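You operate a simulated robot arm through the tools that you are given. There is no shell and no other tool. Be economical: measure what you need, move in short steps, check, and stop when the job is done.

The job below is to be done with a simulated robot arm. You get a single attempt, and the scene is never put back.

JOB
Swap the diffuser on the dryer for the nozzle, brushed clean first.
Fine: diffuser onto the nozzle rack's free post; fluff off the nozzle with the lint brush; brush back in caddy cell No. 3.

It is judged by the outcome, as a careful person would: the job done as asked, and still so three seconds after it is handed in. It fails if anything else is knocked over, pushed out of place, dropped, spilled or broken.

ROBOT AND FRAMES
A 6-joint arm with a two-finger parallel gripper, fixed in place. Base frame: the origin is at the foot of the arm, x ahead of it, y to its left, z up; the work surface is at about z = 7. Readings come in mm, degrees, newtons and seconds.
With the tool pointing down near the work surface it reaches from about 140 to 580 mm from the base axis. Its first joint turns from -66.0 to 66.0 degrees. Payload 2.1 kg.
The tool frame sits at the grasp point between the pads (the TCP): z along the fingers, y along the line on which they close. The tips reach 30 mm beyond it. The gripper opens to 94 mm. The fingers are 28 mm wide and 10 mm thick; the gripper's body (50 by 96 mm) begins 55 mm behind the TCP.
Orientation is that of the tool frame in the base frame, as a unit quaternion [x, y, z, w]. With the fingers straight down and closing along the base's y, the tool's x points along the base's -x, its y along +y and its z along -z.

CONTROLS
- The arm moves only by the tool jog_arm. Its argument "moves" is one flat list of numbers, 7 for each row, row after row: the gripper command, from -1 (shut) to 1 (fully open), values between in proportion, then the shift along the base's x, y, z in mm, then the turn, a rotation vector about the base's x, y, z in rad. In form: [grip, tx, ty, tz, rx, ry, rz, grip, tx, ty, tz, rx, ry, rz, ...]. A call has 1 to 12 rows; each row is the pose to reach, as a shift and turn from the pose commanded when the call began. A row lasts 0.2 s, in which the tool goes at most 50 mm and 8.6 degrees; a call with a longer step from one row to the next is refused whole, and so is a gripper value outside its range. A pose out of reach is approached as far as the arm can. The call stops where the force on the tool passes 40 N (or 10 N more than at its start, if that is more) or the arm is blocked; 0.2 s more then pass. Each finger travels about 72 mm/s and halts on what it meets, pressing with about 38 N; the grip force reading is that of the motor and also rises with nothing between the fingers. The clock runs only during rows and for 0.2 s after the last one: add rows that repeat a pose to give the fingers time. It gives the time, the measured TCP pose, the force on the tool (base axes), the opening and the grip force at its end, in the units of the frame above (readings bear some noise).
- Cameras (640 x 400 px; columns grow to the right, rows downward): "scene" is fixed at [39.7, -362.4, 497.6]; the picture's right is [0.83, -0.56, 0.00], its down [-0.26, -0.38, -0.89] and it looks along [0.49, 0.74, -0.46] (base axes); focal length 229 px, centre (320, 200). "wrist" rides on the gripper at [-37, 0, -58] in the tool frame; the picture's right is [0.00, -1.00, 0.00], its down [0.97, 0.00, -0.24] and it looks along [0.24, 0.00, 0.97] (tool axes); focal length 218 px, centre (320, 200).
- snapshot(camera): a new picture of that camera. It takes no simulated time.
- probe_pixels(camera, pixels): for up to 12 pixels [column, row] of the newest picture of that camera ("zoom" is the newest enlarged one), the place [x, y, z] in the base frame of the surface seen there, good to about 2 mm, but the place of the scene camera against the robot may be out by one fixed shift of up to 18 mm in any direction. It takes no simulated time.
- zoom(camera, box): a new picture of the part [left, top, right, bottom] of that camera's present view, enlarged. It takes no simulated time.
- finish_job(): hands the job in; it is judged then, once.

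Work in short steps. Measure before you move; look again where a grasp or a placing could have gone wrong, and mend it. You have 80 turns and 54 pictures in all, those below and enlarged ones among them. Open the gripper and draw the arm clear of the work before you hand the job in, unless the task says otherwise; then end with one line.

The tools are called after "Request:" by a JSON object that holds its "name" and its "arguments". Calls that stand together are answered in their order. jog_arm: Moves the arm, as the interface text tells. Its arguments: {"type":"object","properties":{"moves":{"type":"array"}},"required":["moves"]} The other tools are called the same way: snapshot (camera) takes a picture; probe_pixels (camera, pixels) gives the place of the surface under pixels of a picture; zoom (camera, box) takes an enlarged picture of a part of a camera's view; finish_job () hands the job in.

At the start:

```text
clock: 0.0
tcp_pos: [257.2, -50.9, 424.8]
ee_rot: [0.0, 1.0, 0.0, 0.001]
ft_force: [-0.4, 1.3, -0.3]
finger_gap: 94.4
grasp_force: 0.2
```

scene: 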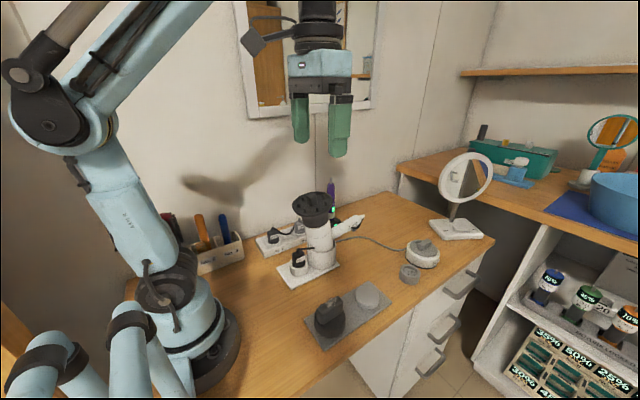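
wrist: 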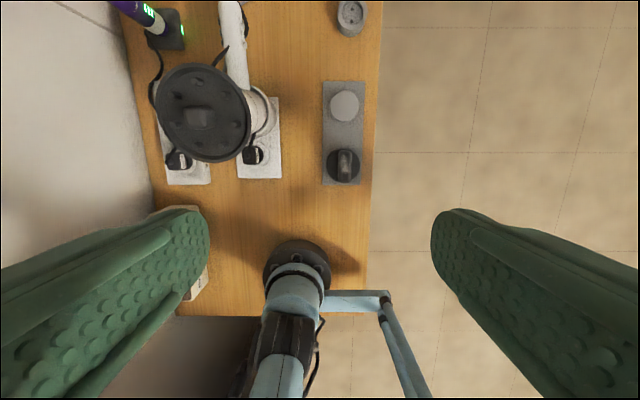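

The scene picture shows the dryer with its diffuser at about (315,215), the rack at (345,310) and the caddy at (215,240). I'll zoom in on all of these.

Request:
{"name": "zoom", "arguments": {"camera": "scene", "box": [240, 170, 400, 290]}}

Request:
{"name": "zoom", "arguments": {"camera": "scene", "box": [280, 230, 460, 360]}}

Request:
{"name": "zoom", "arguments": {"camera": "scene", "box": [150, 195, 270, 285]}}

Request:
{"name": "zoom", "arguments": {"camera": "wrist", "box": [100, 0, 400, 200]}}

```text
3.33 times, centred on (320, 230) of scene
```

zoom: 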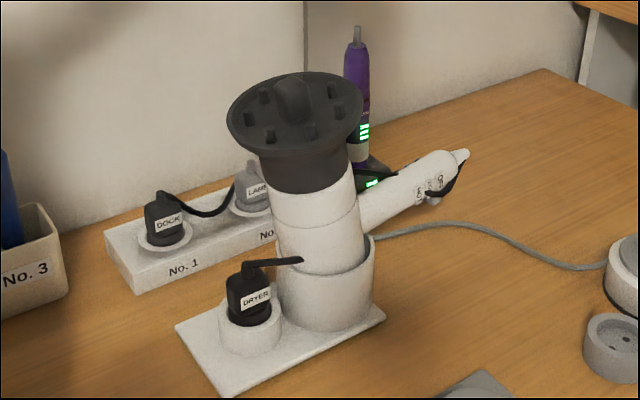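

```text
3.08 times, centred on (370, 295) of scene
```

zoom: 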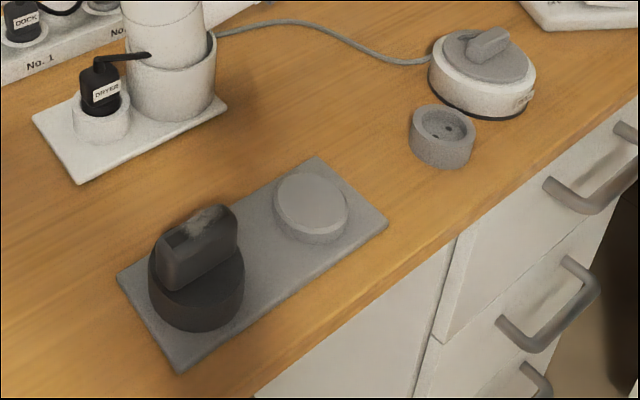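

```text
4.44 times, centred on (210, 240) of scene
```

zoom: 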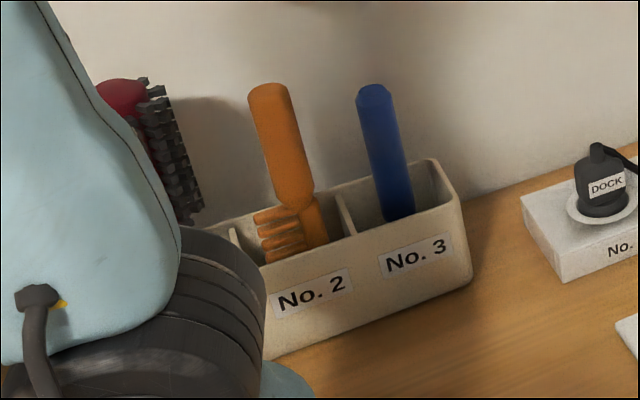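

```text
2.00 times, centred on (250, 100) of wrist
```

zoom: 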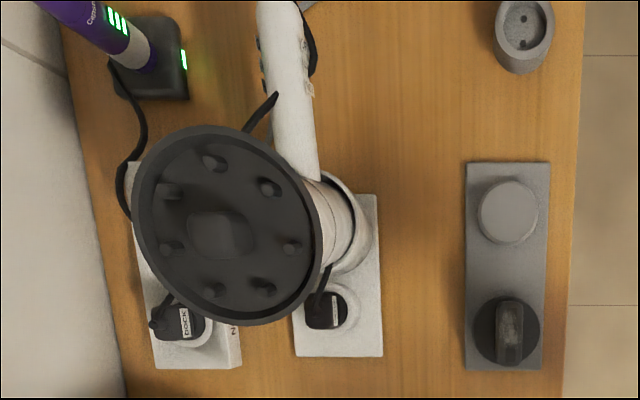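

Using the wrist camera (no offset), I'll probe the diffuser rim, dryer body, nozzle, post and rack. From the scene camera I'll probe the same kinds of points plus the caddy.

Request:
{"name": "snapshot", "arguments": {"camera": "wrist"}}

Request:
{"name": "probe_pixels", "arguments": {"camera": "wrist", "pixels": [[168, 112], [259, 112], [213, 65], [200, 160], [210, 118], [265, 112], [345, 105], [354, 165], [345, 148], [345, 180], [330, 165], [365, 140]]}}

Request:
{"name": "probe_pixels", "arguments": {"camera": "scene", "pixels": [[314, 193], [298, 202], [330, 201], [316, 220], [320, 240], [367, 290], [333, 300], [330, 320], [220, 214], [224, 232], [199, 215], [236, 240]]}}

```text
47 pictures are left
```

wrist: 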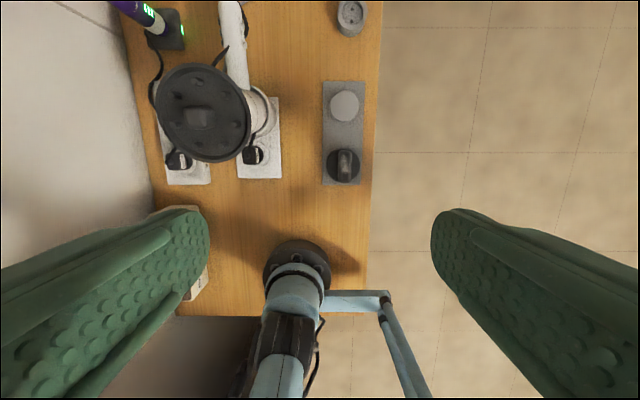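

```text
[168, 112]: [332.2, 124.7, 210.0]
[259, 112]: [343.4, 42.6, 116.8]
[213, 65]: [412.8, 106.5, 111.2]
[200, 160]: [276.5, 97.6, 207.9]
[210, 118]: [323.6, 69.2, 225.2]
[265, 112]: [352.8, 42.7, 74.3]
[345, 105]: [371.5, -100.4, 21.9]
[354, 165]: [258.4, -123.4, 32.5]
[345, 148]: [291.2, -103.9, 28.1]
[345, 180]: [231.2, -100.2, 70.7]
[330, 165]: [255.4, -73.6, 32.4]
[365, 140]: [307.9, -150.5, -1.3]
```

```text
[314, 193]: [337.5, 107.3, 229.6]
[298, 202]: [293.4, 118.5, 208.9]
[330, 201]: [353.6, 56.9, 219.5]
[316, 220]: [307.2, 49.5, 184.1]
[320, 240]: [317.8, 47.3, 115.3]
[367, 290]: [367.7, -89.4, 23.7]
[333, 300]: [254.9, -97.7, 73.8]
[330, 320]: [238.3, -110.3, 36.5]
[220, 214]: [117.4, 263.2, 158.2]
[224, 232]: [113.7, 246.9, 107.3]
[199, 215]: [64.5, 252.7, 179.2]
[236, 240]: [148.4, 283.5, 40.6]
```

The diffuser rim is near z≈210, centred around (330,80). I'll move the wrist camera over the dryer for straight-down measurement.

Request:
{"name": "jog_arm", "arguments": {"moves": [1, 27, 30, 0, 0, 0, 0, 1, 54, 60, 0, 0, 0, 0, 1, 81, 90, 0, 0, 0, 0, 1, 108, 121, 0, 0, 0, 0]}}

Request:
{"name": "snapshot", "arguments": {"camera": "wrist"}}

Request:
{"name": "zoom", "arguments": {"camera": "scene", "box": [270, 175, 370, 280]}}

```text
clock: 1.0
tcp_pos: [364.9, 71.8, 423.6]
ee_rot: [0.0, 1.0, 0.001, 0.001]
ft_force: [-0.5, 0.0, -0.3]
finger_gap: 93.9
grasp_force: 0.1
```

```text
46 pictures are left
```

wrist: 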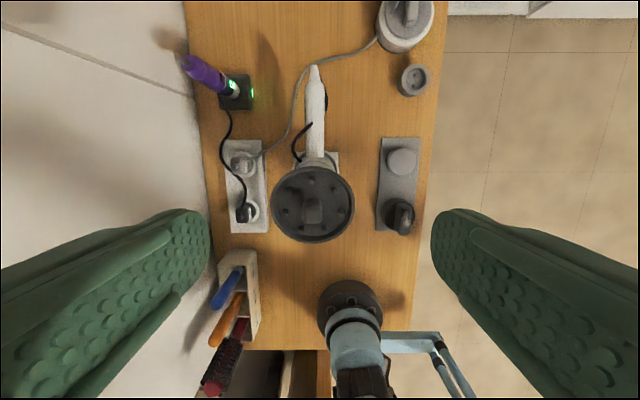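

```text
3.81 times, centred on (320, 228) of scene
```

zoom: 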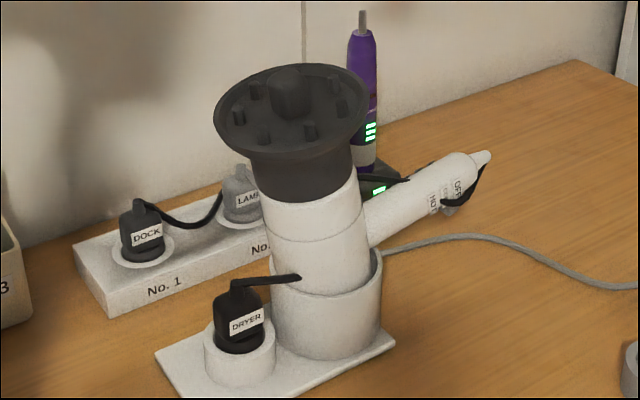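

In the scene the dryer's axis leans left about 8°, so it is not vertical. I'll probe the rim around (313,203), the bowl interior, the base plate, the caddy and the brushes.

Request:
{"name": "zoom", "arguments": {"camera": "wrist", "box": [250, 130, 370, 260]}}

Request:
{"name": "probe_pixels", "arguments": {"camera": "wrist", "pixels": [[273, 203], [352, 203], [313, 167], [313, 241], [285, 176], [342, 176], [285, 231], [342, 231], [295, 203], [330, 203], [312, 190], [312, 205]]}}

Request:
{"name": "probe_pixels", "arguments": {"camera": "wrist", "pixels": [[216, 303], [236, 275], [214, 340], [238, 298], [252, 252], [258, 335], [250, 270], [402, 160], [402, 205], [384, 145], [418, 145], [380, 228]]}}

Request:
{"name": "probe_pixels", "arguments": {"camera": "zoom", "pixels": [[210, 100], [420, 100], [320, 50], [310, 200], [480, 230], [200, 230], [340, 180], [340, 360], [340, 20], [310, 280], [300, 140], [440, 180]]}}

```text
3.08 times, centred on (310, 195) of wrist
```

zoom: 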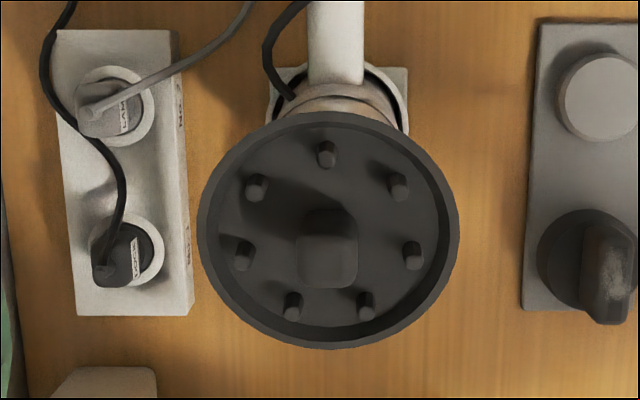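

```text
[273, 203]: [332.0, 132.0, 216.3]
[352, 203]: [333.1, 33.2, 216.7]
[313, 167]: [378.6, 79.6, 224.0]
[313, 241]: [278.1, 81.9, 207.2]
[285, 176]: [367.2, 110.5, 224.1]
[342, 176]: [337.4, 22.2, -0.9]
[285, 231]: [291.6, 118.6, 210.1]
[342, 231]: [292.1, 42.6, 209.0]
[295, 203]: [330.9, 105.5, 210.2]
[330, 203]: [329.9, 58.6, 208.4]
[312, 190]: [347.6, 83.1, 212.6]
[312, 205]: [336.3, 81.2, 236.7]
```

```text
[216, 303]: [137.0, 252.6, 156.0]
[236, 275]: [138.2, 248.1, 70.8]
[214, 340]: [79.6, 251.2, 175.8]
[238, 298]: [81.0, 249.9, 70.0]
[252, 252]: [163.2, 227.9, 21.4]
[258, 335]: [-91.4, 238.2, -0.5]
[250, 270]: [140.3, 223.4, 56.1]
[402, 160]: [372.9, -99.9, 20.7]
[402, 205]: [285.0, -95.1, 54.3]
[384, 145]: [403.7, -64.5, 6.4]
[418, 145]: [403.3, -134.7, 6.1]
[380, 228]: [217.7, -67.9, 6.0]
```

```text
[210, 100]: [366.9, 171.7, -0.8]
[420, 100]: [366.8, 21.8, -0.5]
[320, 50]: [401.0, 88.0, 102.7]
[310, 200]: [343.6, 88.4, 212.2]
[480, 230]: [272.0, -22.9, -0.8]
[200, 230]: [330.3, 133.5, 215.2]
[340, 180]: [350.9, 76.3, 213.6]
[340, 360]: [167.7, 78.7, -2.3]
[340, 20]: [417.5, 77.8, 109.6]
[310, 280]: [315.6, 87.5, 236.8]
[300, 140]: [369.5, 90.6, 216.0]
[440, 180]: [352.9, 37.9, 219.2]
```

The rim is about 100 mm across, centred at (329,82,216), and leans 9.5° toward -x. The bowl has a central knob (top z≈236) that the fingers can grip. I'll tilt to match the lean and go closer to look at the knob.

Request:
{"name": "jog_arm", "arguments": {"moves": [1, -16, 4, -40, 0, -0.083, 0, 1, -32, 8, -80, 0, -0.166, 0, 1, -49, 10.6, -125, 0, -0.166, 0]}}

Request:
{"name": "snapshot", "arguments": {"camera": "wrist"}}

Request:
{"name": "zoom", "arguments": {"camera": "scene", "box": [270, 150, 370, 255]}}

```text
clock: 1.8
tcp_pos: [315.5, 77.8, 298.6]
ee_rot: [-0.002, 0.996, 0.0, 0.085]
ft_force: [0.3, -0.5, -0.2]
finger_gap: 93.9
grasp_force: 0.0
```

```text
43 pictures are left
```

wrist: 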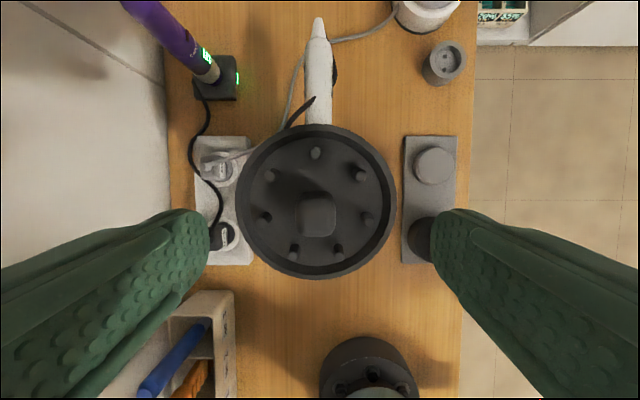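

```text
3.81 times, centred on (320, 202) of scene
```

zoom: 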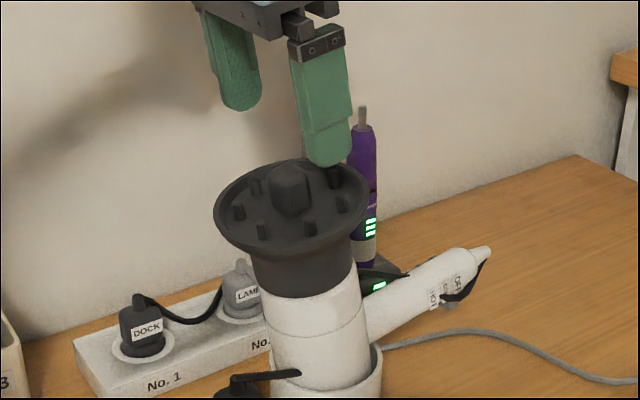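

The rim now spans cols 237–395, with the knob at about (318,215). I'll probe the rim, knob and floor at closer range.

Request:
{"name": "zoom", "arguments": {"camera": "wrist", "box": [228, 115, 404, 285]}}

Request:
{"name": "probe_pixels", "arguments": {"camera": "wrist", "pixels": [[240, 200], [392, 200], [316, 127], [316, 274], [318, 215], [308, 215], [329, 215], [318, 204], [318, 228], [290, 215], [345, 215], [350, 195]]}}

Request:
{"name": "probe_pixels", "arguments": {"camera": "scene", "pixels": [[288, 203], [331, 202], [305, 217], [303, 223], [315, 212], [313, 225], [319, 230], [326, 222], [310, 240], [315, 243], [328, 237], [370, 350]]}}

```text
2.35 times, centred on (316, 200) of wrist
```

zoom: 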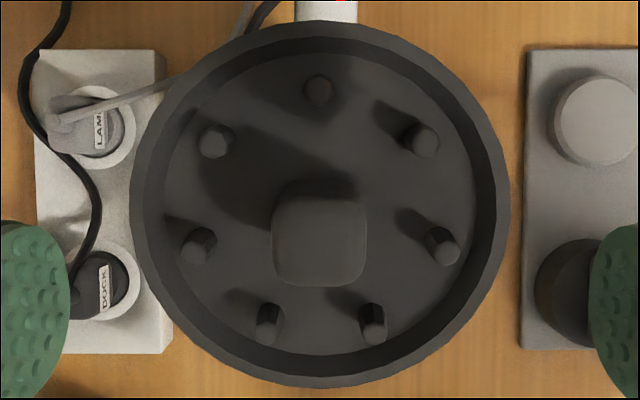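

```text
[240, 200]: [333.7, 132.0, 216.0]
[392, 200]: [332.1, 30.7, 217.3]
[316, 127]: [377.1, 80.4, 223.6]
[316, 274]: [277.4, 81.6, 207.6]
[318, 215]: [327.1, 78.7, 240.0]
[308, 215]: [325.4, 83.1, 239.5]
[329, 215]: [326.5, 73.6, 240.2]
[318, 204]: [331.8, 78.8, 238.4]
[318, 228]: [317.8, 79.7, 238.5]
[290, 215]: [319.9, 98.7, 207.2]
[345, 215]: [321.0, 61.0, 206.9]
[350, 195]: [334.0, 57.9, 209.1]
```

```text
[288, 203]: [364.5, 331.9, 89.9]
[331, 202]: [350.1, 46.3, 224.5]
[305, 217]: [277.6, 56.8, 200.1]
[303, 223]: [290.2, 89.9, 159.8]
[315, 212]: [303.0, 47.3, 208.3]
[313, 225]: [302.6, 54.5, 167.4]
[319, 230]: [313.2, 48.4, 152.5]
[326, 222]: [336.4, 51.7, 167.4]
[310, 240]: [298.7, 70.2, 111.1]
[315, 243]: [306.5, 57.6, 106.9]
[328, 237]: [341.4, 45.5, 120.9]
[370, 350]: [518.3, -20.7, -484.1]
```

The knob is about 22 mm wide, with its top near (324,80,240) and the bowl floor at z≈207. I'll narrow the fingers to about 33 mm and let the arm settle to get an exact pose.

Request:
{"name": "jog_arm", "arguments": {"moves": [-0.3, 0, 0, 0, 0, 0, 0, -0.3, 0, 0, 0, 0, 0, 0, -0.3, 0, 0, 0, 0, 0, 0]}}

```text
clock: 2.6
tcp_pos: [316.1, 77.8, 298.6]
ee_rot: [0.0, 0.996, 0.001, 0.084]
ft_force: [0.2, 0.0, -0.3]
finger_gap: 33.1
grasp_force: 0.0
```

The gap is 33 mm. I'm descending along the tilted axis to put the tips around the knob, about 3 mm above the bowl floor.

Request:
{"name": "jog_arm", "arguments": {"moves": [-0.3, 2.8, 2.9, -32, 0, 0, 0, -0.3, 2.8, 2.9, -32, 0, 0, 0, -0.3, 5, 2.9, -45, 0, 0, 0, -0.3, 7, 2.9, -57, 0, 0, 0, -0.3, 7, 2.9, -57, 0, 0, 0]}}

Request:
{"name": "snapshot", "arguments": {"camera": "wrist"}}

Request:
{"name": "zoom", "arguments": {"camera": "scene", "box": [270, 150, 370, 255]}}

```text
clock: 3.8
tcp_pos: [323.5, 81.4, 245.9]
ee_rot: [-0.001, 0.997, 0.0, 0.083]
ft_force: [-3.3, -1.0, 12.2]
finger_gap: 33.1
grasp_force: 0.1
stopped in row 5: the force on the tool passed its limit (the readings are from after the stop); the commanded pose is now the measured one
```

```text
40 pictures are left
```

wrist: 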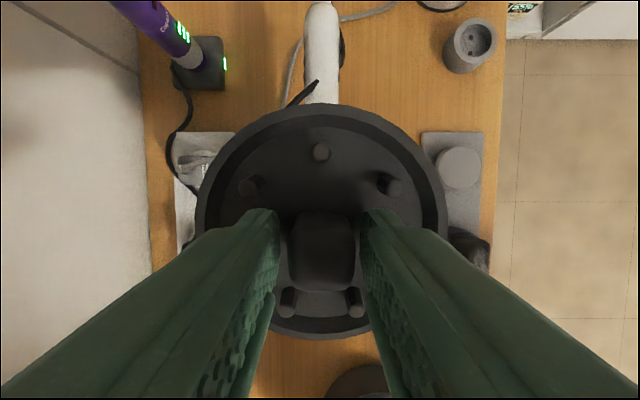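

```text
3.81 times, centred on (320, 202) of scene
```

zoom: 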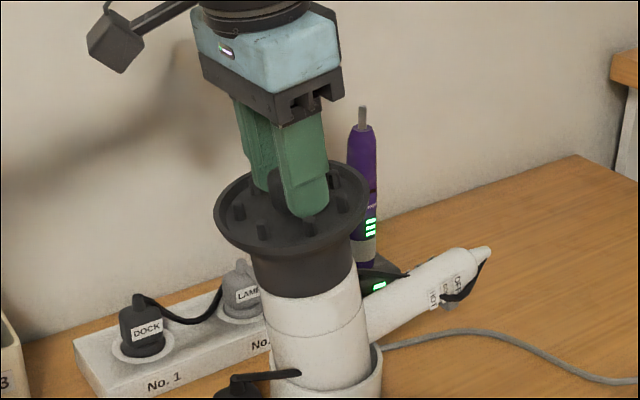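

Contact came at z=245.9, which fits tips on the bowl floor if probed heights read about 7 mm low (the table probed at −0.8 instead of 7). The knob is centred between the fingers (cols 290–355). I'll back off 2 mm and close.

Request:
{"name": "jog_arm", "arguments": {"moves": [-0.3, -0.3, 0, 2, 0, 0, 0, -1, -0.3, 0, 2, 0, 0, 0, -1, -0.3, 0, 2, 0, 0, 0, -1, -0.3, 0, 2, 0, 0, 0]}}

Request:
{"name": "probe_pixels", "arguments": {"camera": "scene", "pixels": [[400, 260], [350, 260], [280, 300], [370, 285], [312, 318]]}}

Request:
{"name": "probe_pixels", "arguments": {"camera": "wrist", "pixels": [[400, 60], [250, 60], [460, 165], [475, 140], [480, 200]]}}

```text
clock: 4.8
tcp_pos: [322.5, 83.3, 247.1]
ee_rot: [-0.001, 0.996, 0.0, 0.084]
ft_force: [2.2, -1.5, 0.2]
finger_gap: 22.9
grasp_force: 37.9
```

```text
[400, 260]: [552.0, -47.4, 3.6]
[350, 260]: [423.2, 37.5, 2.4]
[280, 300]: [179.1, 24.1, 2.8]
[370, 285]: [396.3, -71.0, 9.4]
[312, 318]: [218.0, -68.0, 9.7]
```

```text
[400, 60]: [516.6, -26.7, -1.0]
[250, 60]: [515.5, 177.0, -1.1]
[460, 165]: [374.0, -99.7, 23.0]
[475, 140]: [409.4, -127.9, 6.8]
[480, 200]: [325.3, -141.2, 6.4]
```

It's gripped at 22.9 mm. I'll pull along the axis in small steps and watch the force.

Request:
{"name": "jog_arm", "arguments": {"moves": [-1, -0.8, 0, 5, 0, 0, 0, -1, -1.65, 0, 10, 0, 0, 0, -1, -2.5, 0, 15, 0, 0, 0, -1, -3.4, 0, 20, 0, 0, 0]}}

Request:
{"name": "zoom", "arguments": {"camera": "scene", "box": [260, 150, 380, 280]}}

```text
clock: 5.8
tcp_pos: [319.3, 80.9, 267.8]
ee_rot: [-0.001, 0.996, 0.001, 0.085]
ft_force: [0.2, 0.9, -0.1]
finger_gap: 25.2
grasp_force: 0.1
```

```text
3.08 times, centred on (320, 215) of scene
```

zoom: 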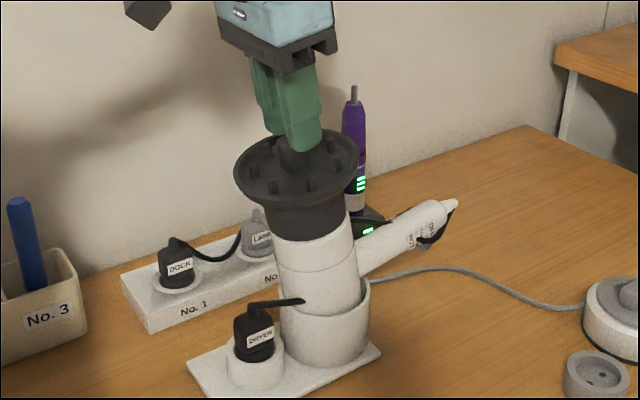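

The diffuser appears still on the dryer and the grip force is 0.1. I'll hold one row and look.

Request:
{"name": "jog_arm", "arguments": {"moves": [-1, 0, 0, 0, 0, 0, 0]}}

Request:
{"name": "snapshot", "arguments": {"camera": "wrist"}}

```text
clock: 6.2
tcp_pos: [319.9, 81.4, 267.5]
ee_rot: [-0.001, 0.996, 0.0, 0.084]
ft_force: [-0.4, 0.7, 1.8]
finger_gap: 23.1
grasp_force: 38.5
```

```text
37 pictures are left
```

wrist: 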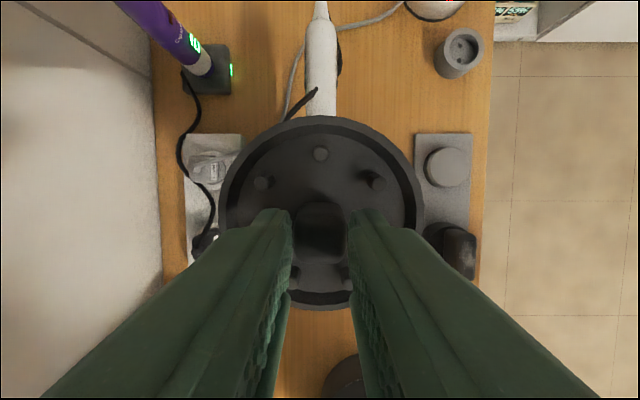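

The fingers slid up and now hold only the knob's top 10 mm. I'll open, go back down 19 mm, re-grip, and pull by a smaller amount.

Request:
{"name": "jog_arm", "arguments": {"moves": [-0.3, 0, 0, 0, 0, 0, 0, -0.3, 0, 0, 0, 0, 0, 0, -0.3, 1.6, 0, -10, 0, 0, 0, -0.3, 3.2, 0, -19.5, 0, 0, 0, -1, 3.2, 0, -19.5, 0, 0, 0, -1, 3.2, 0, -19.5, 0, 0, 0, -1, 3.2, 0, -19.5, 0, 0, 0, -1, 3.2, 0, -19.5, 0, 0, 0]}}

Request:
{"name": "jog_arm", "arguments": {"moves": [-1, -0.3, 0, 2, 0, 0, 0, -1, -0.6, 0, 4, 0, 0, 0]}}

```text
clock: 8.0
tcp_pos: [323.0, 81.4, 247.5]
ee_rot: [-0.001, 0.996, 0.0, 0.084]
ft_force: [-1.4, -1.1, 6.7]
finger_gap: 23.2
grasp_force: 37.9
```

```text
clock: 8.6
tcp_pos: [321.5, 82.7, 251.5]
ee_rot: [0.0, 0.996, -0.001, 0.084]
ft_force: [6.0, -1.7, -4.3]
finger_gap: 22.9
grasp_force: 38.2
```

The grip is holding with about −4 N of pull after 4 mm. I'll continue in small steps and look.

Request:
{"name": "jog_arm", "arguments": {"moves": [-1, -0.3, 0, 2, 0, 0, 0, -1, -0.6, 0, 4, 0, 0, 0]}}

Request:
{"name": "zoom", "arguments": {"camera": "scene", "box": [260, 150, 380, 280]}}

```text
clock: 9.2
tcp_pos: [321.8, 82.7, 256.2]
ee_rot: [-0.001, 0.997, -0.001, 0.083]
ft_force: [3.6, -1.9, -2.3]
finger_gap: 23.1
grasp_force: 37.8
```

```text
3.08 times, centred on (320, 215) of scene
```

zoom: 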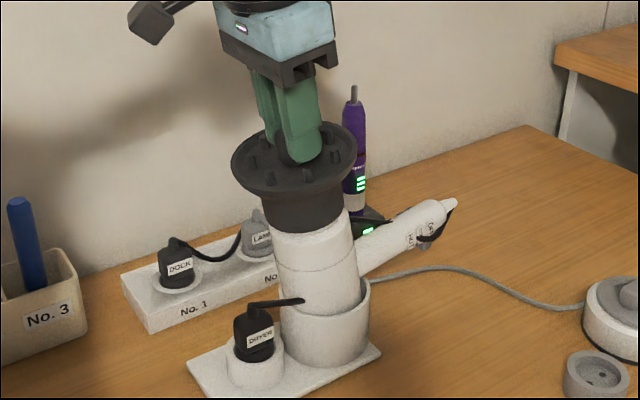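

The diffuser is rising, with its collar edge at about row 228 now. I'll continue at the slow pace.

Request:
{"name": "jog_arm", "arguments": {"moves": [-1, -0.3, 0, 2, 0, 0, 0, -1, -0.7, 0, 4, 0, 0, 0, -1, -1, 0, 6, 0, 0, 0, -1, -1.3, 0, 8, 0, 0, 0, -1, -1.7, 0, 10, 0, 0, 0]}}

Request:
{"name": "zoom", "arguments": {"camera": "scene", "box": [260, 150, 380, 280]}}

```text
clock: 10.4
tcp_pos: [318.4, 83.0, 267.1]
ee_rot: [-0.001, 0.997, 0.0, 0.083]
ft_force: [0.4, -0.2, -0.8]
finger_gap: 23.0
grasp_force: 37.5
```

```text
3.08 times, centred on (320, 215) of scene
```

zoom: 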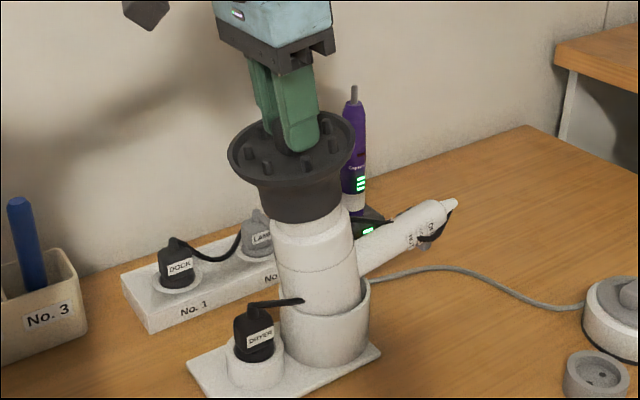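

The diffuser is coming off and the spigot is visible beneath it. I'll lift it on clear.

Request:
{"name": "jog_arm", "arguments": {"moves": [-1, -0.7, 0, 4, 0, 0, 0, -1, -1.3, 0, 8, 0, 0, 0, -1, -2, 0, 12, 0, 0, 0, -1, -2.7, 0, 16, 0, 0, 0, -1, -3.4, 0, 20, 0, 0, 0, -1, -4.2, 0, 25, 0, 0, 0, -1, -5, 0, 30, 0, 0, 0, -1, -6, 0, 36, 0, 0, 0, -1, -7, 0, 42, 0, 0, 0]}}

Request:
{"name": "zoom", "arguments": {"camera": "scene", "box": [260, 130, 380, 260]}}

```text
clock: 12.4
tcp_pos: [311.6, 82.9, 307.9]
ee_rot: [-0.001, 0.997, 0.0, 0.084]
ft_force: [0.3, -0.6, 0.0]
finger_gap: 23.3
grasp_force: 38.1
```

```text
3.08 times, centred on (320, 195) of scene
```

zoom: 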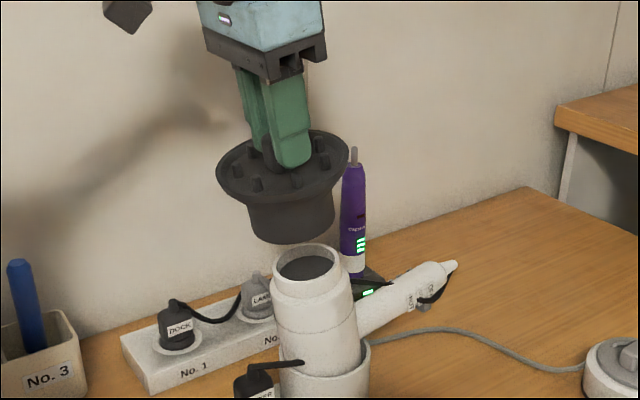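

It's free. I'll probe the spigot's top rim and the diffuser's rim and bottom edge in this zoom for the geometry.

Request:
{"name": "probe_pixels", "arguments": {"camera": "zoom", "pixels": [[278, 286], [342, 270], [310, 250], [312, 292], [305, 268], [290, 238], [325, 230], [252, 222], [340, 165], [225, 190], [290, 200], [315, 310]]}}

Request:
{"name": "snapshot", "arguments": {"camera": "wrist"}}

```text
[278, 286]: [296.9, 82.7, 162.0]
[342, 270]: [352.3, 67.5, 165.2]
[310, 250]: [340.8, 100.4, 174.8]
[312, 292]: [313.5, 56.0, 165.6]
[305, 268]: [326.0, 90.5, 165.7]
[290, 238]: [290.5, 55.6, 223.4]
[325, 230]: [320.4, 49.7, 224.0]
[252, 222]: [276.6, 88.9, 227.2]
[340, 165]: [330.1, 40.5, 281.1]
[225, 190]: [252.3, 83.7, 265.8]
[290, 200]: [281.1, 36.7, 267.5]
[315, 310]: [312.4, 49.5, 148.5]
```

```text
33 pictures are left
```

wrist: 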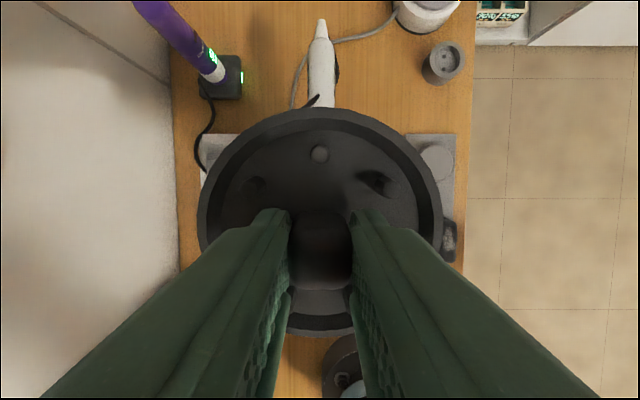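

The diffuser hangs well clear. Its bottom is about 90 mm below the TCP and the post is at about (372,−100). I'll turn it upright and carry it over the post, keeping height.

Request:
{"name": "jog_arm", "arguments": {"moves": [-1, 5, -15, 5, 0, 0.04, 0, -1, 14, -40, 5, 0, 0.083, 0, -1, 23, -68, 5, 0, 0.125, 0, -1, 32, -96, 5, 0, 0.167, 0, -1, 41, -124, 5, 0, 0.167, 0, -1, 50, -152, 0, 0, 0.167, 0, -1, 57, -175, -20, 0, 0.167, 0, -1, 60, -183, -40, 0, 0.167, 0, -1, 60, -183, -60, 0, 0.167, 0, -1, 60, -183, -60, 0, 0.167, 0]}}

Request:
{"name": "snapshot", "arguments": {"camera": "scene"}}

Request:
{"name": "zoom", "arguments": {"camera": "scene", "box": [290, 180, 450, 340]}}

```text
clock: 14.6
tcp_pos: [370.2, -100.8, 245.9]
ee_rot: [0.0, 1.0, 0.0, 0.0]
ft_force: [-0.1, 1.5, -1.4]
finger_gap: 22.8
grasp_force: 38.3
```

```text
32 pictures are left
```

scene: 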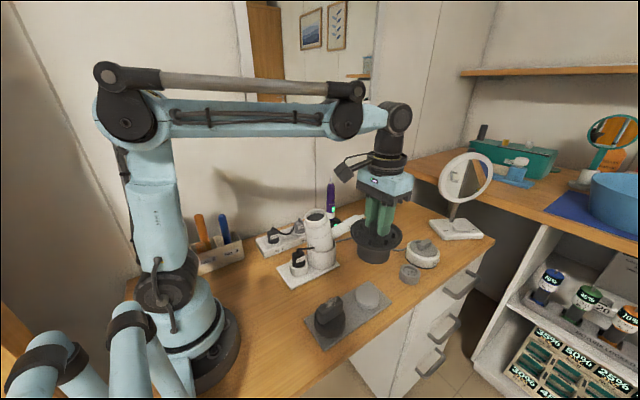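

```text
2.50 times, centred on (370, 260) of scene
```

zoom: 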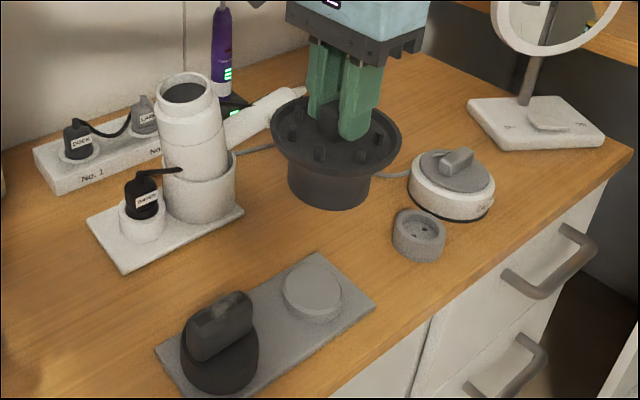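

I'll probe the diffuser's rim and the post in the same scene frame so the camera shift cancels.

Request:
{"name": "probe_pixels", "arguments": {"camera": "zoom", "pixels": [[273, 128], [399, 138], [300, 99], [324, 177], [383, 163], [285, 158], [291, 180], [366, 195], [328, 207], [328, 160]]}}

Request:
{"name": "probe_pixels", "arguments": {"camera": "zoom", "pixels": [[312, 287], [286, 287], [340, 290], [316, 265], [312, 311], [295, 270], [335, 304], [318, 256], [370, 307], [250, 300], [200, 300], [240, 375]]}}

```text
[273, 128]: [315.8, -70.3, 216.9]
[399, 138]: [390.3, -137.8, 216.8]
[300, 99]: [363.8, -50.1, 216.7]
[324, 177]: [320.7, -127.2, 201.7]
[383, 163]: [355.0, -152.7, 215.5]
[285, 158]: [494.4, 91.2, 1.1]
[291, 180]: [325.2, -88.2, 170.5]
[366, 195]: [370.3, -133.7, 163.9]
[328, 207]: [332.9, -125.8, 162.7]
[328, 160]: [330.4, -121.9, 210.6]
```

```text
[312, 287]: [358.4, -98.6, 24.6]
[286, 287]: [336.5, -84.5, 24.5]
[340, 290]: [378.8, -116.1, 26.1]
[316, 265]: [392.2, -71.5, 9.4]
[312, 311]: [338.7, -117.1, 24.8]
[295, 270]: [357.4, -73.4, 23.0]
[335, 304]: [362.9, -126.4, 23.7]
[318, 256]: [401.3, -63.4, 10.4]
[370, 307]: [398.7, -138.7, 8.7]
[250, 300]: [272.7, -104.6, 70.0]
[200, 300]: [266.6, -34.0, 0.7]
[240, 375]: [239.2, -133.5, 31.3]
```

The diffuser centre in the scene frame is about (354,−102), the post about (358,−99.7). I'll shift by (+3.5,+2), lower 110 mm and check.

Request:
{"name": "jog_arm", "arguments": {"moves": [-1, 2, 1, -25, 0, 0, 0, -1, 3.5, 2, -50, 0, 0, 0, -1, 3.5, 2, -75, 0, 0, 0, -1, 3.5, 2, -95, 0, 0, 0, -1, 3.5, 2, -112, 0, 0, 0, -1, 3.5, 2, -112, 0, 0, 0]}}

Request:
{"name": "zoom", "arguments": {"camera": "scene", "box": [300, 230, 420, 330]}}

```text
clock: 16.0
tcp_pos: [375.7, -102.4, 135.5]
ee_rot: [-0.002, 1.0, 0.0, 0.0]
ft_force: [0.7, -0.2, -1.0]
finger_gap: 23.1
grasp_force: 38.2
```

```text
4.00 times, centred on (360, 280) of scene
```

zoom: 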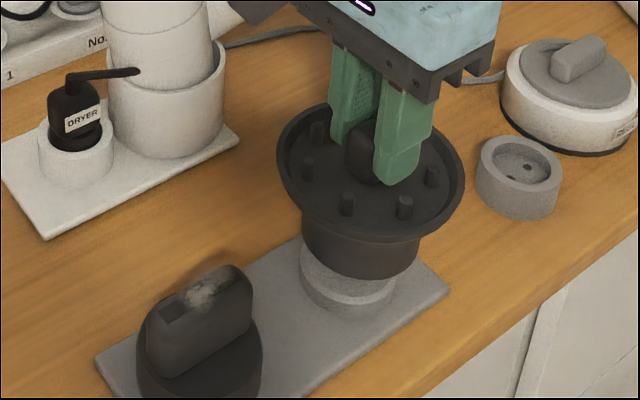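

The diffuser looks about 4–5 mm too far to image right, and the reading (375.7,−102.4) agrees. I'll probe to confirm.

Request:
{"name": "probe_pixels", "arguments": {"camera": "zoom", "pixels": [[279, 150], [462, 180], [312, 112], [345, 233], [445, 218], [290, 195], [306, 235], [415, 255], [360, 275], [330, 268]]}}

Request:
{"name": "jog_arm", "arguments": {"moves": [-1, 0, 0, 0, 0, 0, 0]}}

```text
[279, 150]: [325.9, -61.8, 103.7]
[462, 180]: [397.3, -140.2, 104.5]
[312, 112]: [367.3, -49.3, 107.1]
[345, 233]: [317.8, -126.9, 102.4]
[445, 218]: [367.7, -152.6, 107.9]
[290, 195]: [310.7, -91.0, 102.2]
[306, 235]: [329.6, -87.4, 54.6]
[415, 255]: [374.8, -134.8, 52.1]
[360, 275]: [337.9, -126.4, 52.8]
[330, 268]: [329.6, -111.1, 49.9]
```

```text
clock: 16.4
tcp_pos: [376.2, -102.1, 136.7]
ee_rot: [-0.001, 1.0, -0.001, -0.001]
ft_force: [-0.2, 0.1, -0.5]
finger_gap: 23.0
grasp_force: 37.6
```

The rim centre is about (360.7,−101.5) against the post at (358,−99.7). I'll correct by (−2.7,+1.8) and lower to just above the post.

Request:
{"name": "jog_arm", "arguments": {"moves": [-1, -2.7, 1.8, 0, 0, 0, 0, -1, -2.7, 1.8, -10, 0, 0, 0, -1, -2.7, 1.8, -18, 0, 0, 0, -1, -2.7, 1.8, -18, 0, 0, 0]}}

Request:
{"name": "zoom", "arguments": {"camera": "scene", "box": [320, 240, 420, 320]}}

```text
clock: 17.4
tcp_pos: [375.5, -96.6, 117.4]
ee_rot: [-0.001, 1.0, 0.0, 0.0]
ft_force: [-0.7, 0.4, -0.7]
finger_gap: 23.1
grasp_force: 37.6
```

```text
5.00 times, centred on (370, 280) of scene
```

zoom: 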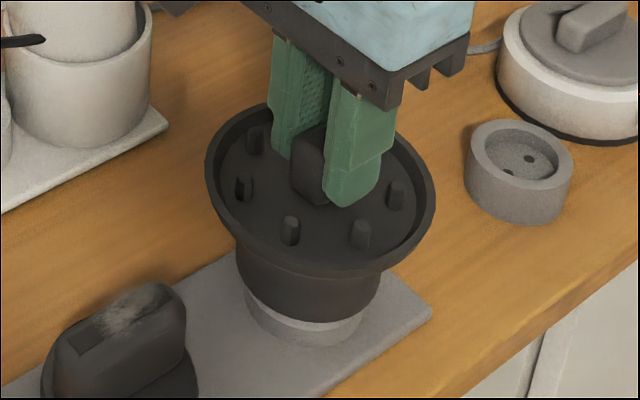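

The reading is now (375.5,−96.6), against a target of about (373.3,−100.3). I'll correct sideways only and re-read.

Request:
{"name": "jog_arm", "arguments": {"moves": [-1, -2, -3, 0, 0, 0, 0, -1, -2, -3, 0, 0, 0, 0]}}

Request:
{"name": "jog_arm", "arguments": {"moves": [-1, 0, 0, 0, 0, 0, 0]}}

Request:
{"name": "zoom", "arguments": {"camera": "scene", "box": [320, 240, 420, 320]}}

```text
clock: 18.0
tcp_pos: [371.8, -99.1, 117.1]
ee_rot: [-0.001, 1.0, 0.0, 0.0]
ft_force: [0.4, 0.6, -1.0]
finger_gap: 23.0
grasp_force: 37.8
```

```text
clock: 18.4
tcp_pos: [372.7, -99.8, 116.4]
ee_rot: [-0.001, 1.0, 0.0, 0.0]
ft_force: [-0.4, -0.2, -0.7]
finger_gap: 22.9
grasp_force: 38.0
```

```text
5.00 times, centred on (370, 280) of scene
```

zoom: 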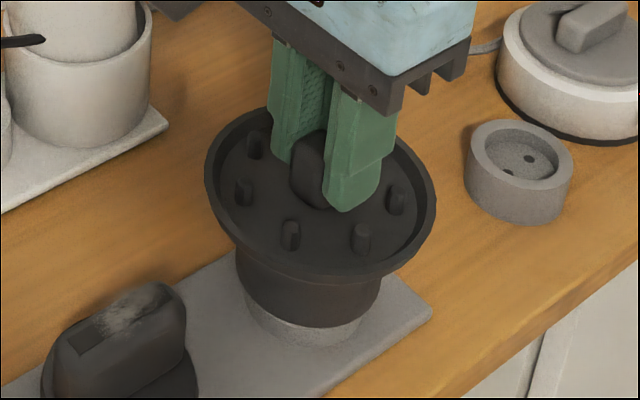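

It's well aligned: neck bottom cols 237–380 over the post at 245–360. I'll lower gently in small steps until seated.

Request:
{"name": "jog_arm", "arguments": {"moves": [-1, 0, 0, -4, 0, 0, 0, -1, 0, 0, -8, 0, 0, 0, -1, 0, 0, -11, 0, 0, 0, -1, 0, 0, -14, 0, 0, 0, -1, 0, 0, -17, 0, 0, 0, -1, 0, 0, -20, 0, 0, 0, -1, 0, 0, -23, 0, 0, 0]}}

Request:
{"name": "zoom", "arguments": {"camera": "scene", "box": [320, 240, 420, 320]}}

```text
clock: 20.0
tcp_pos: [371.8, -102.3, 95.8]
ee_rot: [0.0, 1.0, -0.001, 0.0]
ft_force: [-1.1, -7.2, 35.8]
finger_gap: 23.4
grasp_force: 38.5
```

```text
5.00 times, centred on (370, 280) of scene
```

zoom: 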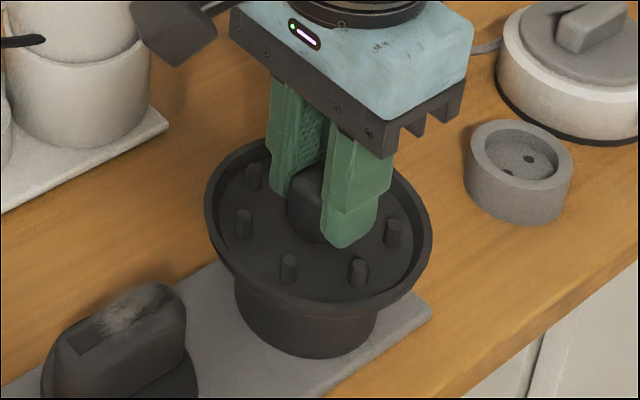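

Force rose to 36 N at z≈96, so the diffuser is down over the post. I'll ease off, open to about 33 mm, rise, and inspect.

Request:
{"name": "jog_arm", "arguments": {"moves": [-1, 0, 0, 1.5, 0, 0, 0, -0.3, 0, 0, 1.5, 0, 0, 0, -0.3, 0, 0, 1.5, 0, 0, 0, -0.3, 0, 0, 12, 0, 0, 0, -0.3, 0, 0, 30, 0, 0, 0, -0.3, 0, 0, 60, 0, 0, 0, -0.3, 0, 0, 100, 0, 0, 0]}}

Request:
{"name": "zoom", "arguments": {"camera": "scene", "box": [290, 235, 430, 345]}}

Request:
{"name": "probe_pixels", "arguments": {"camera": "zoom", "pixels": [[270, 180], [440, 220], [350, 275], [310, 130], [420, 150], [340, 318], [345, 325], [390, 310], [165, 290], [200, 300], [150, 320], [215, 265]]}}

```text
clock: 21.6
tcp_pos: [371.8, -99.2, 197.3]
ee_rot: [-0.001, 1.0, 0.0, 0.0]
ft_force: [0.3, 0.2, -0.1]
finger_gap: 32.7
grasp_force: 0.1
```

```text
3.64 times, centred on (360, 290) of scene
```

zoom: 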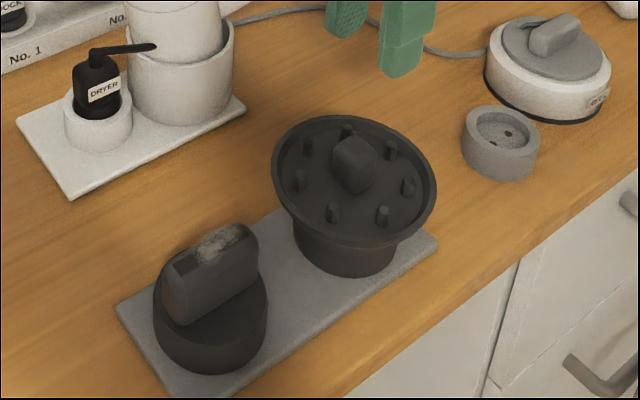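

```text
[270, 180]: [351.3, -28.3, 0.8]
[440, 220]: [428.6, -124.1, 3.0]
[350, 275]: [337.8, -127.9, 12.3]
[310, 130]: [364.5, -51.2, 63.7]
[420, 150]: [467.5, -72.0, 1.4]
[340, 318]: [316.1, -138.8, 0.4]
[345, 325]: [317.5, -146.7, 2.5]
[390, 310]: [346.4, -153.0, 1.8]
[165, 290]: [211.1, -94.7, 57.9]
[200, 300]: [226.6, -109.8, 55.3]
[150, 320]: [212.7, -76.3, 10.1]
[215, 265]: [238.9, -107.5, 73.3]
```

The diffuser sits level on the post, and the fluff is visible on top of the nozzle blade at (215,245). Next is the brush: I'll move up and over to look down on the caddy.

Request:
{"name": "jog_arm", "arguments": {"moves": [0, 0, 0, 44, 0, 0, 0, 0, 0, 0, 88, 0, 0, 0, 0, 0, 0, 133, 0, 0, 0, 0, -22, 33, 133, 0, 0, 0, 0, -44, 66, 133, 0, 0, 0, 0, -66, 100, 133, 0, 0, 0, 0, -88, 133, 133, 0, 0, 0, 0, -110, 166, 133, 0, 0, 0, 0, -132, 200, 133, 0, 0, 0, 0, -154, 233, 133, 0, 0, 0, 0, -176, 266, 133, 0, 0, 0, 0, -197, 299, 133, 0, 0, 0]}}

Request:
{"name": "snapshot", "arguments": {"camera": "wrist"}}

```text
clock: 24.2
tcp_pos: [176.8, 200.5, 330.6]
ee_rot: [0.0, 1.0, 0.001, 0.0]
ft_force: [-0.3, -0.4, -0.1]
finger_gap: 47.2
grasp_force: 0.0
```

```text
25 pictures are left
```

wrist: 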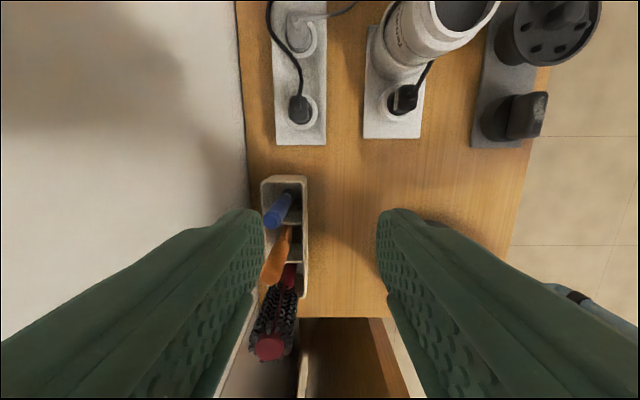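

The blue handle runs from about (293,193) up to (271,220). I'll zoom and probe along it and on the caddy rim.

Request:
{"name": "zoom", "arguments": {"camera": "wrist", "box": [235, 160, 325, 260]}}

Request:
{"name": "probe_pixels", "arguments": {"camera": "wrist", "pixels": [[271, 219], [277, 212], [283, 205], [289, 197], [292, 193], [264, 182], [305, 182], [285, 178], [304, 230], [295, 185], [296, 215], [275, 190]]}}

```text
4.00 times, centred on (280, 210) of wrist
```

zoom: 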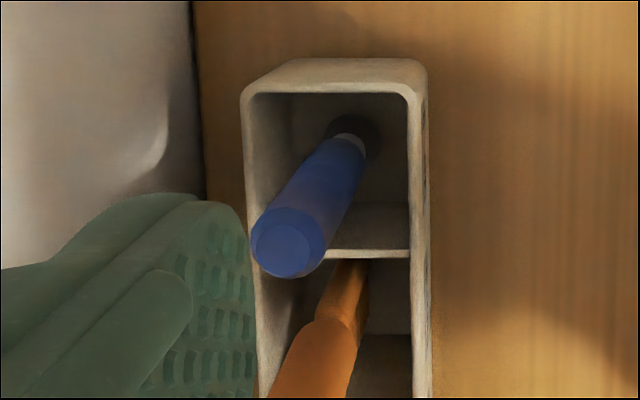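

```text
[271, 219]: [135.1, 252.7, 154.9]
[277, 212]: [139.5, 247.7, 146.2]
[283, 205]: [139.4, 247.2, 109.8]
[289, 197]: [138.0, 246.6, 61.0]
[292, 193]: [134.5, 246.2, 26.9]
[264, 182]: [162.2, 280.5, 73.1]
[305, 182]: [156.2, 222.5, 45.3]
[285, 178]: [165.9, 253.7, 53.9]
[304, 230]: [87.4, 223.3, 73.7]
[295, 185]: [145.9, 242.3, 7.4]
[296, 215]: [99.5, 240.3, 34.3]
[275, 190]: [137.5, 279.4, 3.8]
```

The handle is about vertical with its axis near (132,252), diameter ~19 mm and top at z≈155–162. I'll probe the wall for clearance, plus the orange and red handles.

Request:
{"name": "probe_pixels", "arguments": {"camera": "wrist", "pixels": [[225, 100], [150, 100], [60, 100], [238, 150], [200, 190], [272, 270], [285, 240], [270, 345], [290, 285], [268, 280], [245, 160]]}}

```text
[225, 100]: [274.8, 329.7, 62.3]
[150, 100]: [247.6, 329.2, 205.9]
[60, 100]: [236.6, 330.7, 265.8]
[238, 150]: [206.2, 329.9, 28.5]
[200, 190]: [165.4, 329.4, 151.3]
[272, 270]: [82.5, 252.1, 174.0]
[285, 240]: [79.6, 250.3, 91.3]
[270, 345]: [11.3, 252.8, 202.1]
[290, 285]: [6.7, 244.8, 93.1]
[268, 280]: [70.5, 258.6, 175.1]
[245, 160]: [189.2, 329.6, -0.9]
```

The wall is at y=329, so there's room. I'm moving above the blue handle with a 42 mm opening and reading the pose.

Request:
{"name": "jog_arm", "arguments": {"moves": [-0.1, -20, 20, 0, 0, 0, 0, -0.1, -40, 45, -20, 0, 0, 0, -0.1, -45, 52, -55, 0, 0, 0, -0.1, -45, 52, -85, 0, 0, 0, -0.1, -45, 52, -85, 0, 0, 0]}}

Request:
{"name": "snapshot", "arguments": {"camera": "wrist"}}

```text
clock: 25.4
tcp_pos: [130.5, 252.5, 242.7]
ee_rot: [-0.001, 1.0, -0.001, 0.001]
ft_force: [0.9, 0.3, 0.3]
finger_gap: 42.3
grasp_force: 0.0
```

```text
23 pictures are left
```

wrist: 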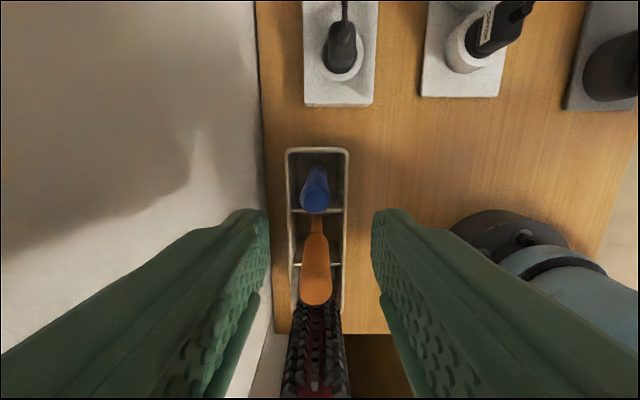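

Request:
{"name": "probe_pixels", "arguments": {"camera": "wrist", "pixels": [[315, 203], [305, 203], [325, 203], [315, 212], [315, 193], [315, 180], [290, 210], [345, 190], [310, 264], [315, 290], [316, 212]]}}

```text
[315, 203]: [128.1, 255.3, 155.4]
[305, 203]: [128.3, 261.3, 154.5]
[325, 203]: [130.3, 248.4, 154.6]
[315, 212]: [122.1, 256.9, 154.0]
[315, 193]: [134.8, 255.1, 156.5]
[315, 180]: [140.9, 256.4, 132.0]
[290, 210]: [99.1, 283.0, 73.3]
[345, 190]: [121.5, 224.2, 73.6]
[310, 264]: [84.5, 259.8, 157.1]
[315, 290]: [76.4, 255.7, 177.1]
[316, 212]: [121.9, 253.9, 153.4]
```

The handle top is centred at about (130,255,155). I'll shift +2.5 in y, descend 100 mm and close.

Request:
{"name": "jog_arm", "arguments": {"moves": [-0.1, 0, 2.5, -20, 0, 0, 0, -0.1, 0, 2.5, -40, 0, 0, 0, -0.1, 0, 2.5, -60, 0, 0, 0, -0.1, 0, 2.5, -80, 0, 0, 0, -0.1, 0, 2.5, -100, 0, 0, 0, -0.1, 0, 2.5, -100, 0, 0, 0, -1, 0, 2.5, -100, 0, 0, 0, -1, 0, 2.5, -100, 0, 0, 0, -1, 0, 2.5, -100, 0, 0, 0]}}

```text
clock: 27.4
tcp_pos: [129.2, 251.8, 143.0]
ee_rot: [-0.001, 1.0, -0.001, 0.0]
ft_force: [-0.2, -0.9, -1.1]
finger_gap: 20.1
grasp_force: 38.3
```

It's gripped at 20 mm. I'll lift straight up slowly and look at the brush head.

Request:
{"name": "jog_arm", "arguments": {"moves": [-1, 0, 0, 8, 0, 0, 0, -1, 0, 0, 18, 0, 0, 0, -1, 0, 0, 30, 0, 0, 0, -1, 0, 0, 45, 0, 0, 0, -1, 0, 0, 60, 0, 0, 0, -1, 0, 0, 75, 0, 0, 0, -1, 0, 0, 90, 0, 0, 0, -1, 0, 0, 105, 0, 0, 0, -1, 0, 0, 120, 0, 0, 0]}}

Request:
{"name": "zoom", "arguments": {"camera": "scene", "box": [150, 130, 290, 270]}}

```text
clock: 29.4
tcp_pos: [130.9, 253.7, 263.1]
ee_rot: [-0.001, 1.0, 0.0, 0.0]
ft_force: [-1.0, -0.6, 0.7]
finger_gap: 19.8
grasp_force: 38.2
```

```text
2.86 times, centred on (220, 200) of scene
```

zoom: 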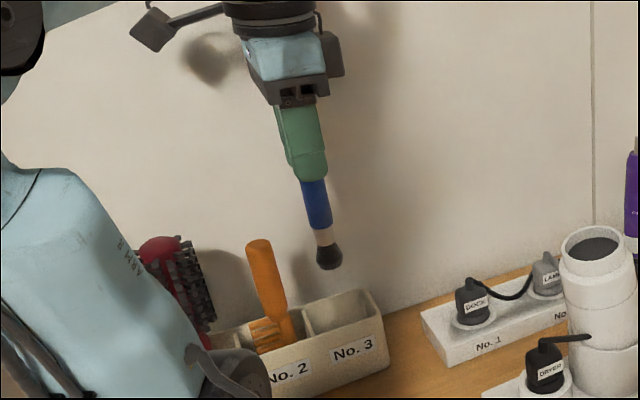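

It's a brush with a ferrule and a dark bristle tuft. I'll probe the tip to get its distance below the TCP.

Request:
{"name": "probe_pixels", "arguments": {"camera": "zoom", "pixels": [[330, 266], [330, 255], [324, 232], [318, 205], [330, 310], [370, 295]]}}

```text
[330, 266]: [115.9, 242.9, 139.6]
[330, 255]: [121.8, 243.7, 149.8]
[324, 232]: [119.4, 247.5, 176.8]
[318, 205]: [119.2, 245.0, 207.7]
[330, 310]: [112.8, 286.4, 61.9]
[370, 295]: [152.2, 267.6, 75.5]
```

The tip is about 126 mm below the TCP in scene-frame terms. Now I'll zoom on the nozzle and map the blade and fluff.

Request:
{"name": "zoom", "arguments": {"camera": "scene", "box": [305, 285, 375, 345]}}

Request:
{"name": "probe_pixels", "arguments": {"camera": "zoom", "pixels": [[200, 140], [250, 115], [290, 90], [330, 70], [330, 110], [300, 55], [360, 85], [160, 160], [220, 100], [260, 160], [300, 200], [350, 150]]}}

```text
6.67 times, centred on (340, 315) of scene
```

zoom: 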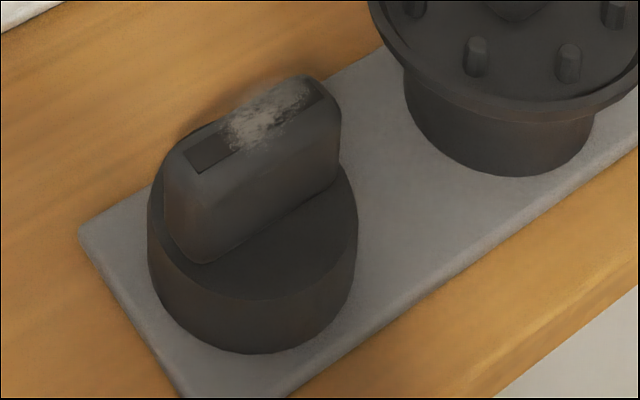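

```text
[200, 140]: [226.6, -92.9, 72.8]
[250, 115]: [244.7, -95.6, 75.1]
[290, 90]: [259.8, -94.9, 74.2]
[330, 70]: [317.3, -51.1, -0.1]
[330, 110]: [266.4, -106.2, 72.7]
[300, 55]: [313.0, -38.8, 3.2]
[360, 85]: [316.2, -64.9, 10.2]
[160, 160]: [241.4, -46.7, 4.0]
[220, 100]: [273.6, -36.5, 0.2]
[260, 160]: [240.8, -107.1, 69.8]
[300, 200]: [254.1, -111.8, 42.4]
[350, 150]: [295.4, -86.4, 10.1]
```

The blade top is at scene z≈75, with fluff from x≈238 to 266 and y≈−95 (robot x≈253–281, y≈−96). I'll carry the brush over at a safe height.

Request:
{"name": "jog_arm", "arguments": {"moves": [-1, 0, 0, 25, 0, 0, 0, -1, 15, -38, 25, 0, 0, 0, -1, 30, -77, 25, 0, 0, 0, -1, 45, -116, 25, 0, 0, 0, -1, 60, -155, 25, 0, 0, 0, -1, 75, -194, 25, 0, 0, 0, -1, 90, -233, 25, 0, 0, 0, -1, 105, -272, 25, 0, 0, 0, -1, 120, -311, 25, 0, 0, 0, -1, 134, -350, 25, 0, 0, 0, -1, 134, -350, 0, 0, 0, 0, -1, 134, -350, -25, 0, 0, 0]}}

Request:
{"name": "zoom", "arguments": {"camera": "scene", "box": [290, 245, 390, 345]}}

```text
clock: 32.0
tcp_pos: [262.1, -95.3, 237.8]
ee_rot: [-0.002, 1.0, 0.001, 0.0]
ft_force: [-0.3, -0.1, 0.1]
finger_gap: 19.7
grasp_force: 38.3
```

```text
4.00 times, centred on (340, 295) of scene
```

zoom: 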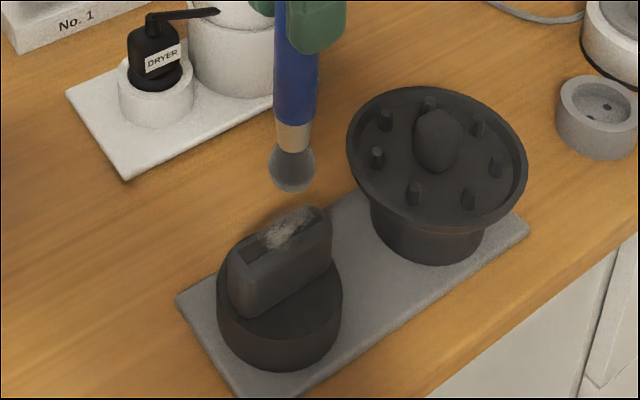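

The tip at (292,190) is right above the fluff at (287,230). I'll probe the tip height.

Request:
{"name": "probe_pixels", "arguments": {"camera": "zoom", "pixels": [[292, 188], [280, 172], [306, 175], [293, 170], [292, 225], [275, 240], [310, 215], [255, 250]]}}

```text
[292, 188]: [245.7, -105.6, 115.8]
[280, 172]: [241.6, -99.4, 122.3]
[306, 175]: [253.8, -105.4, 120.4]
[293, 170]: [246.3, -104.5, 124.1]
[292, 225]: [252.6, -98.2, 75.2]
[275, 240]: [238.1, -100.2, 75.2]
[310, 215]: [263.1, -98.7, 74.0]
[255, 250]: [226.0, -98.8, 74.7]
```

The gap is about 39 mm. I'll go to the near end of the fluff, descend until light contact and read the force.

Request:
{"name": "jog_arm", "arguments": {"moves": [-1, -15, -1.5, 0, 0, 0, 0, -1, -15, -1.5, -15, 0, 0, 0, -1, -15, -1.5, -28, 0, 0, 0, -1, -15, -1.5, -34, 0, 0, 0, -1, -15, -1.5, -38, 0, 0, 0, -1, -15, -1.5, -41, 0, 0, 0]}}

```text
clock: 33.3
tcp_pos: [248.0, -98.6, 200.8]
ee_rot: [-0.002, 1.0, 0.0, 0.0]
ft_force: [0.1, 0.1, 11.8]
finger_gap: 19.9
grasp_force: 37.6
stopped in row 6: the force on the tool passed its limit (the readings are from after the stop); the commanded pose is now the measured one
```

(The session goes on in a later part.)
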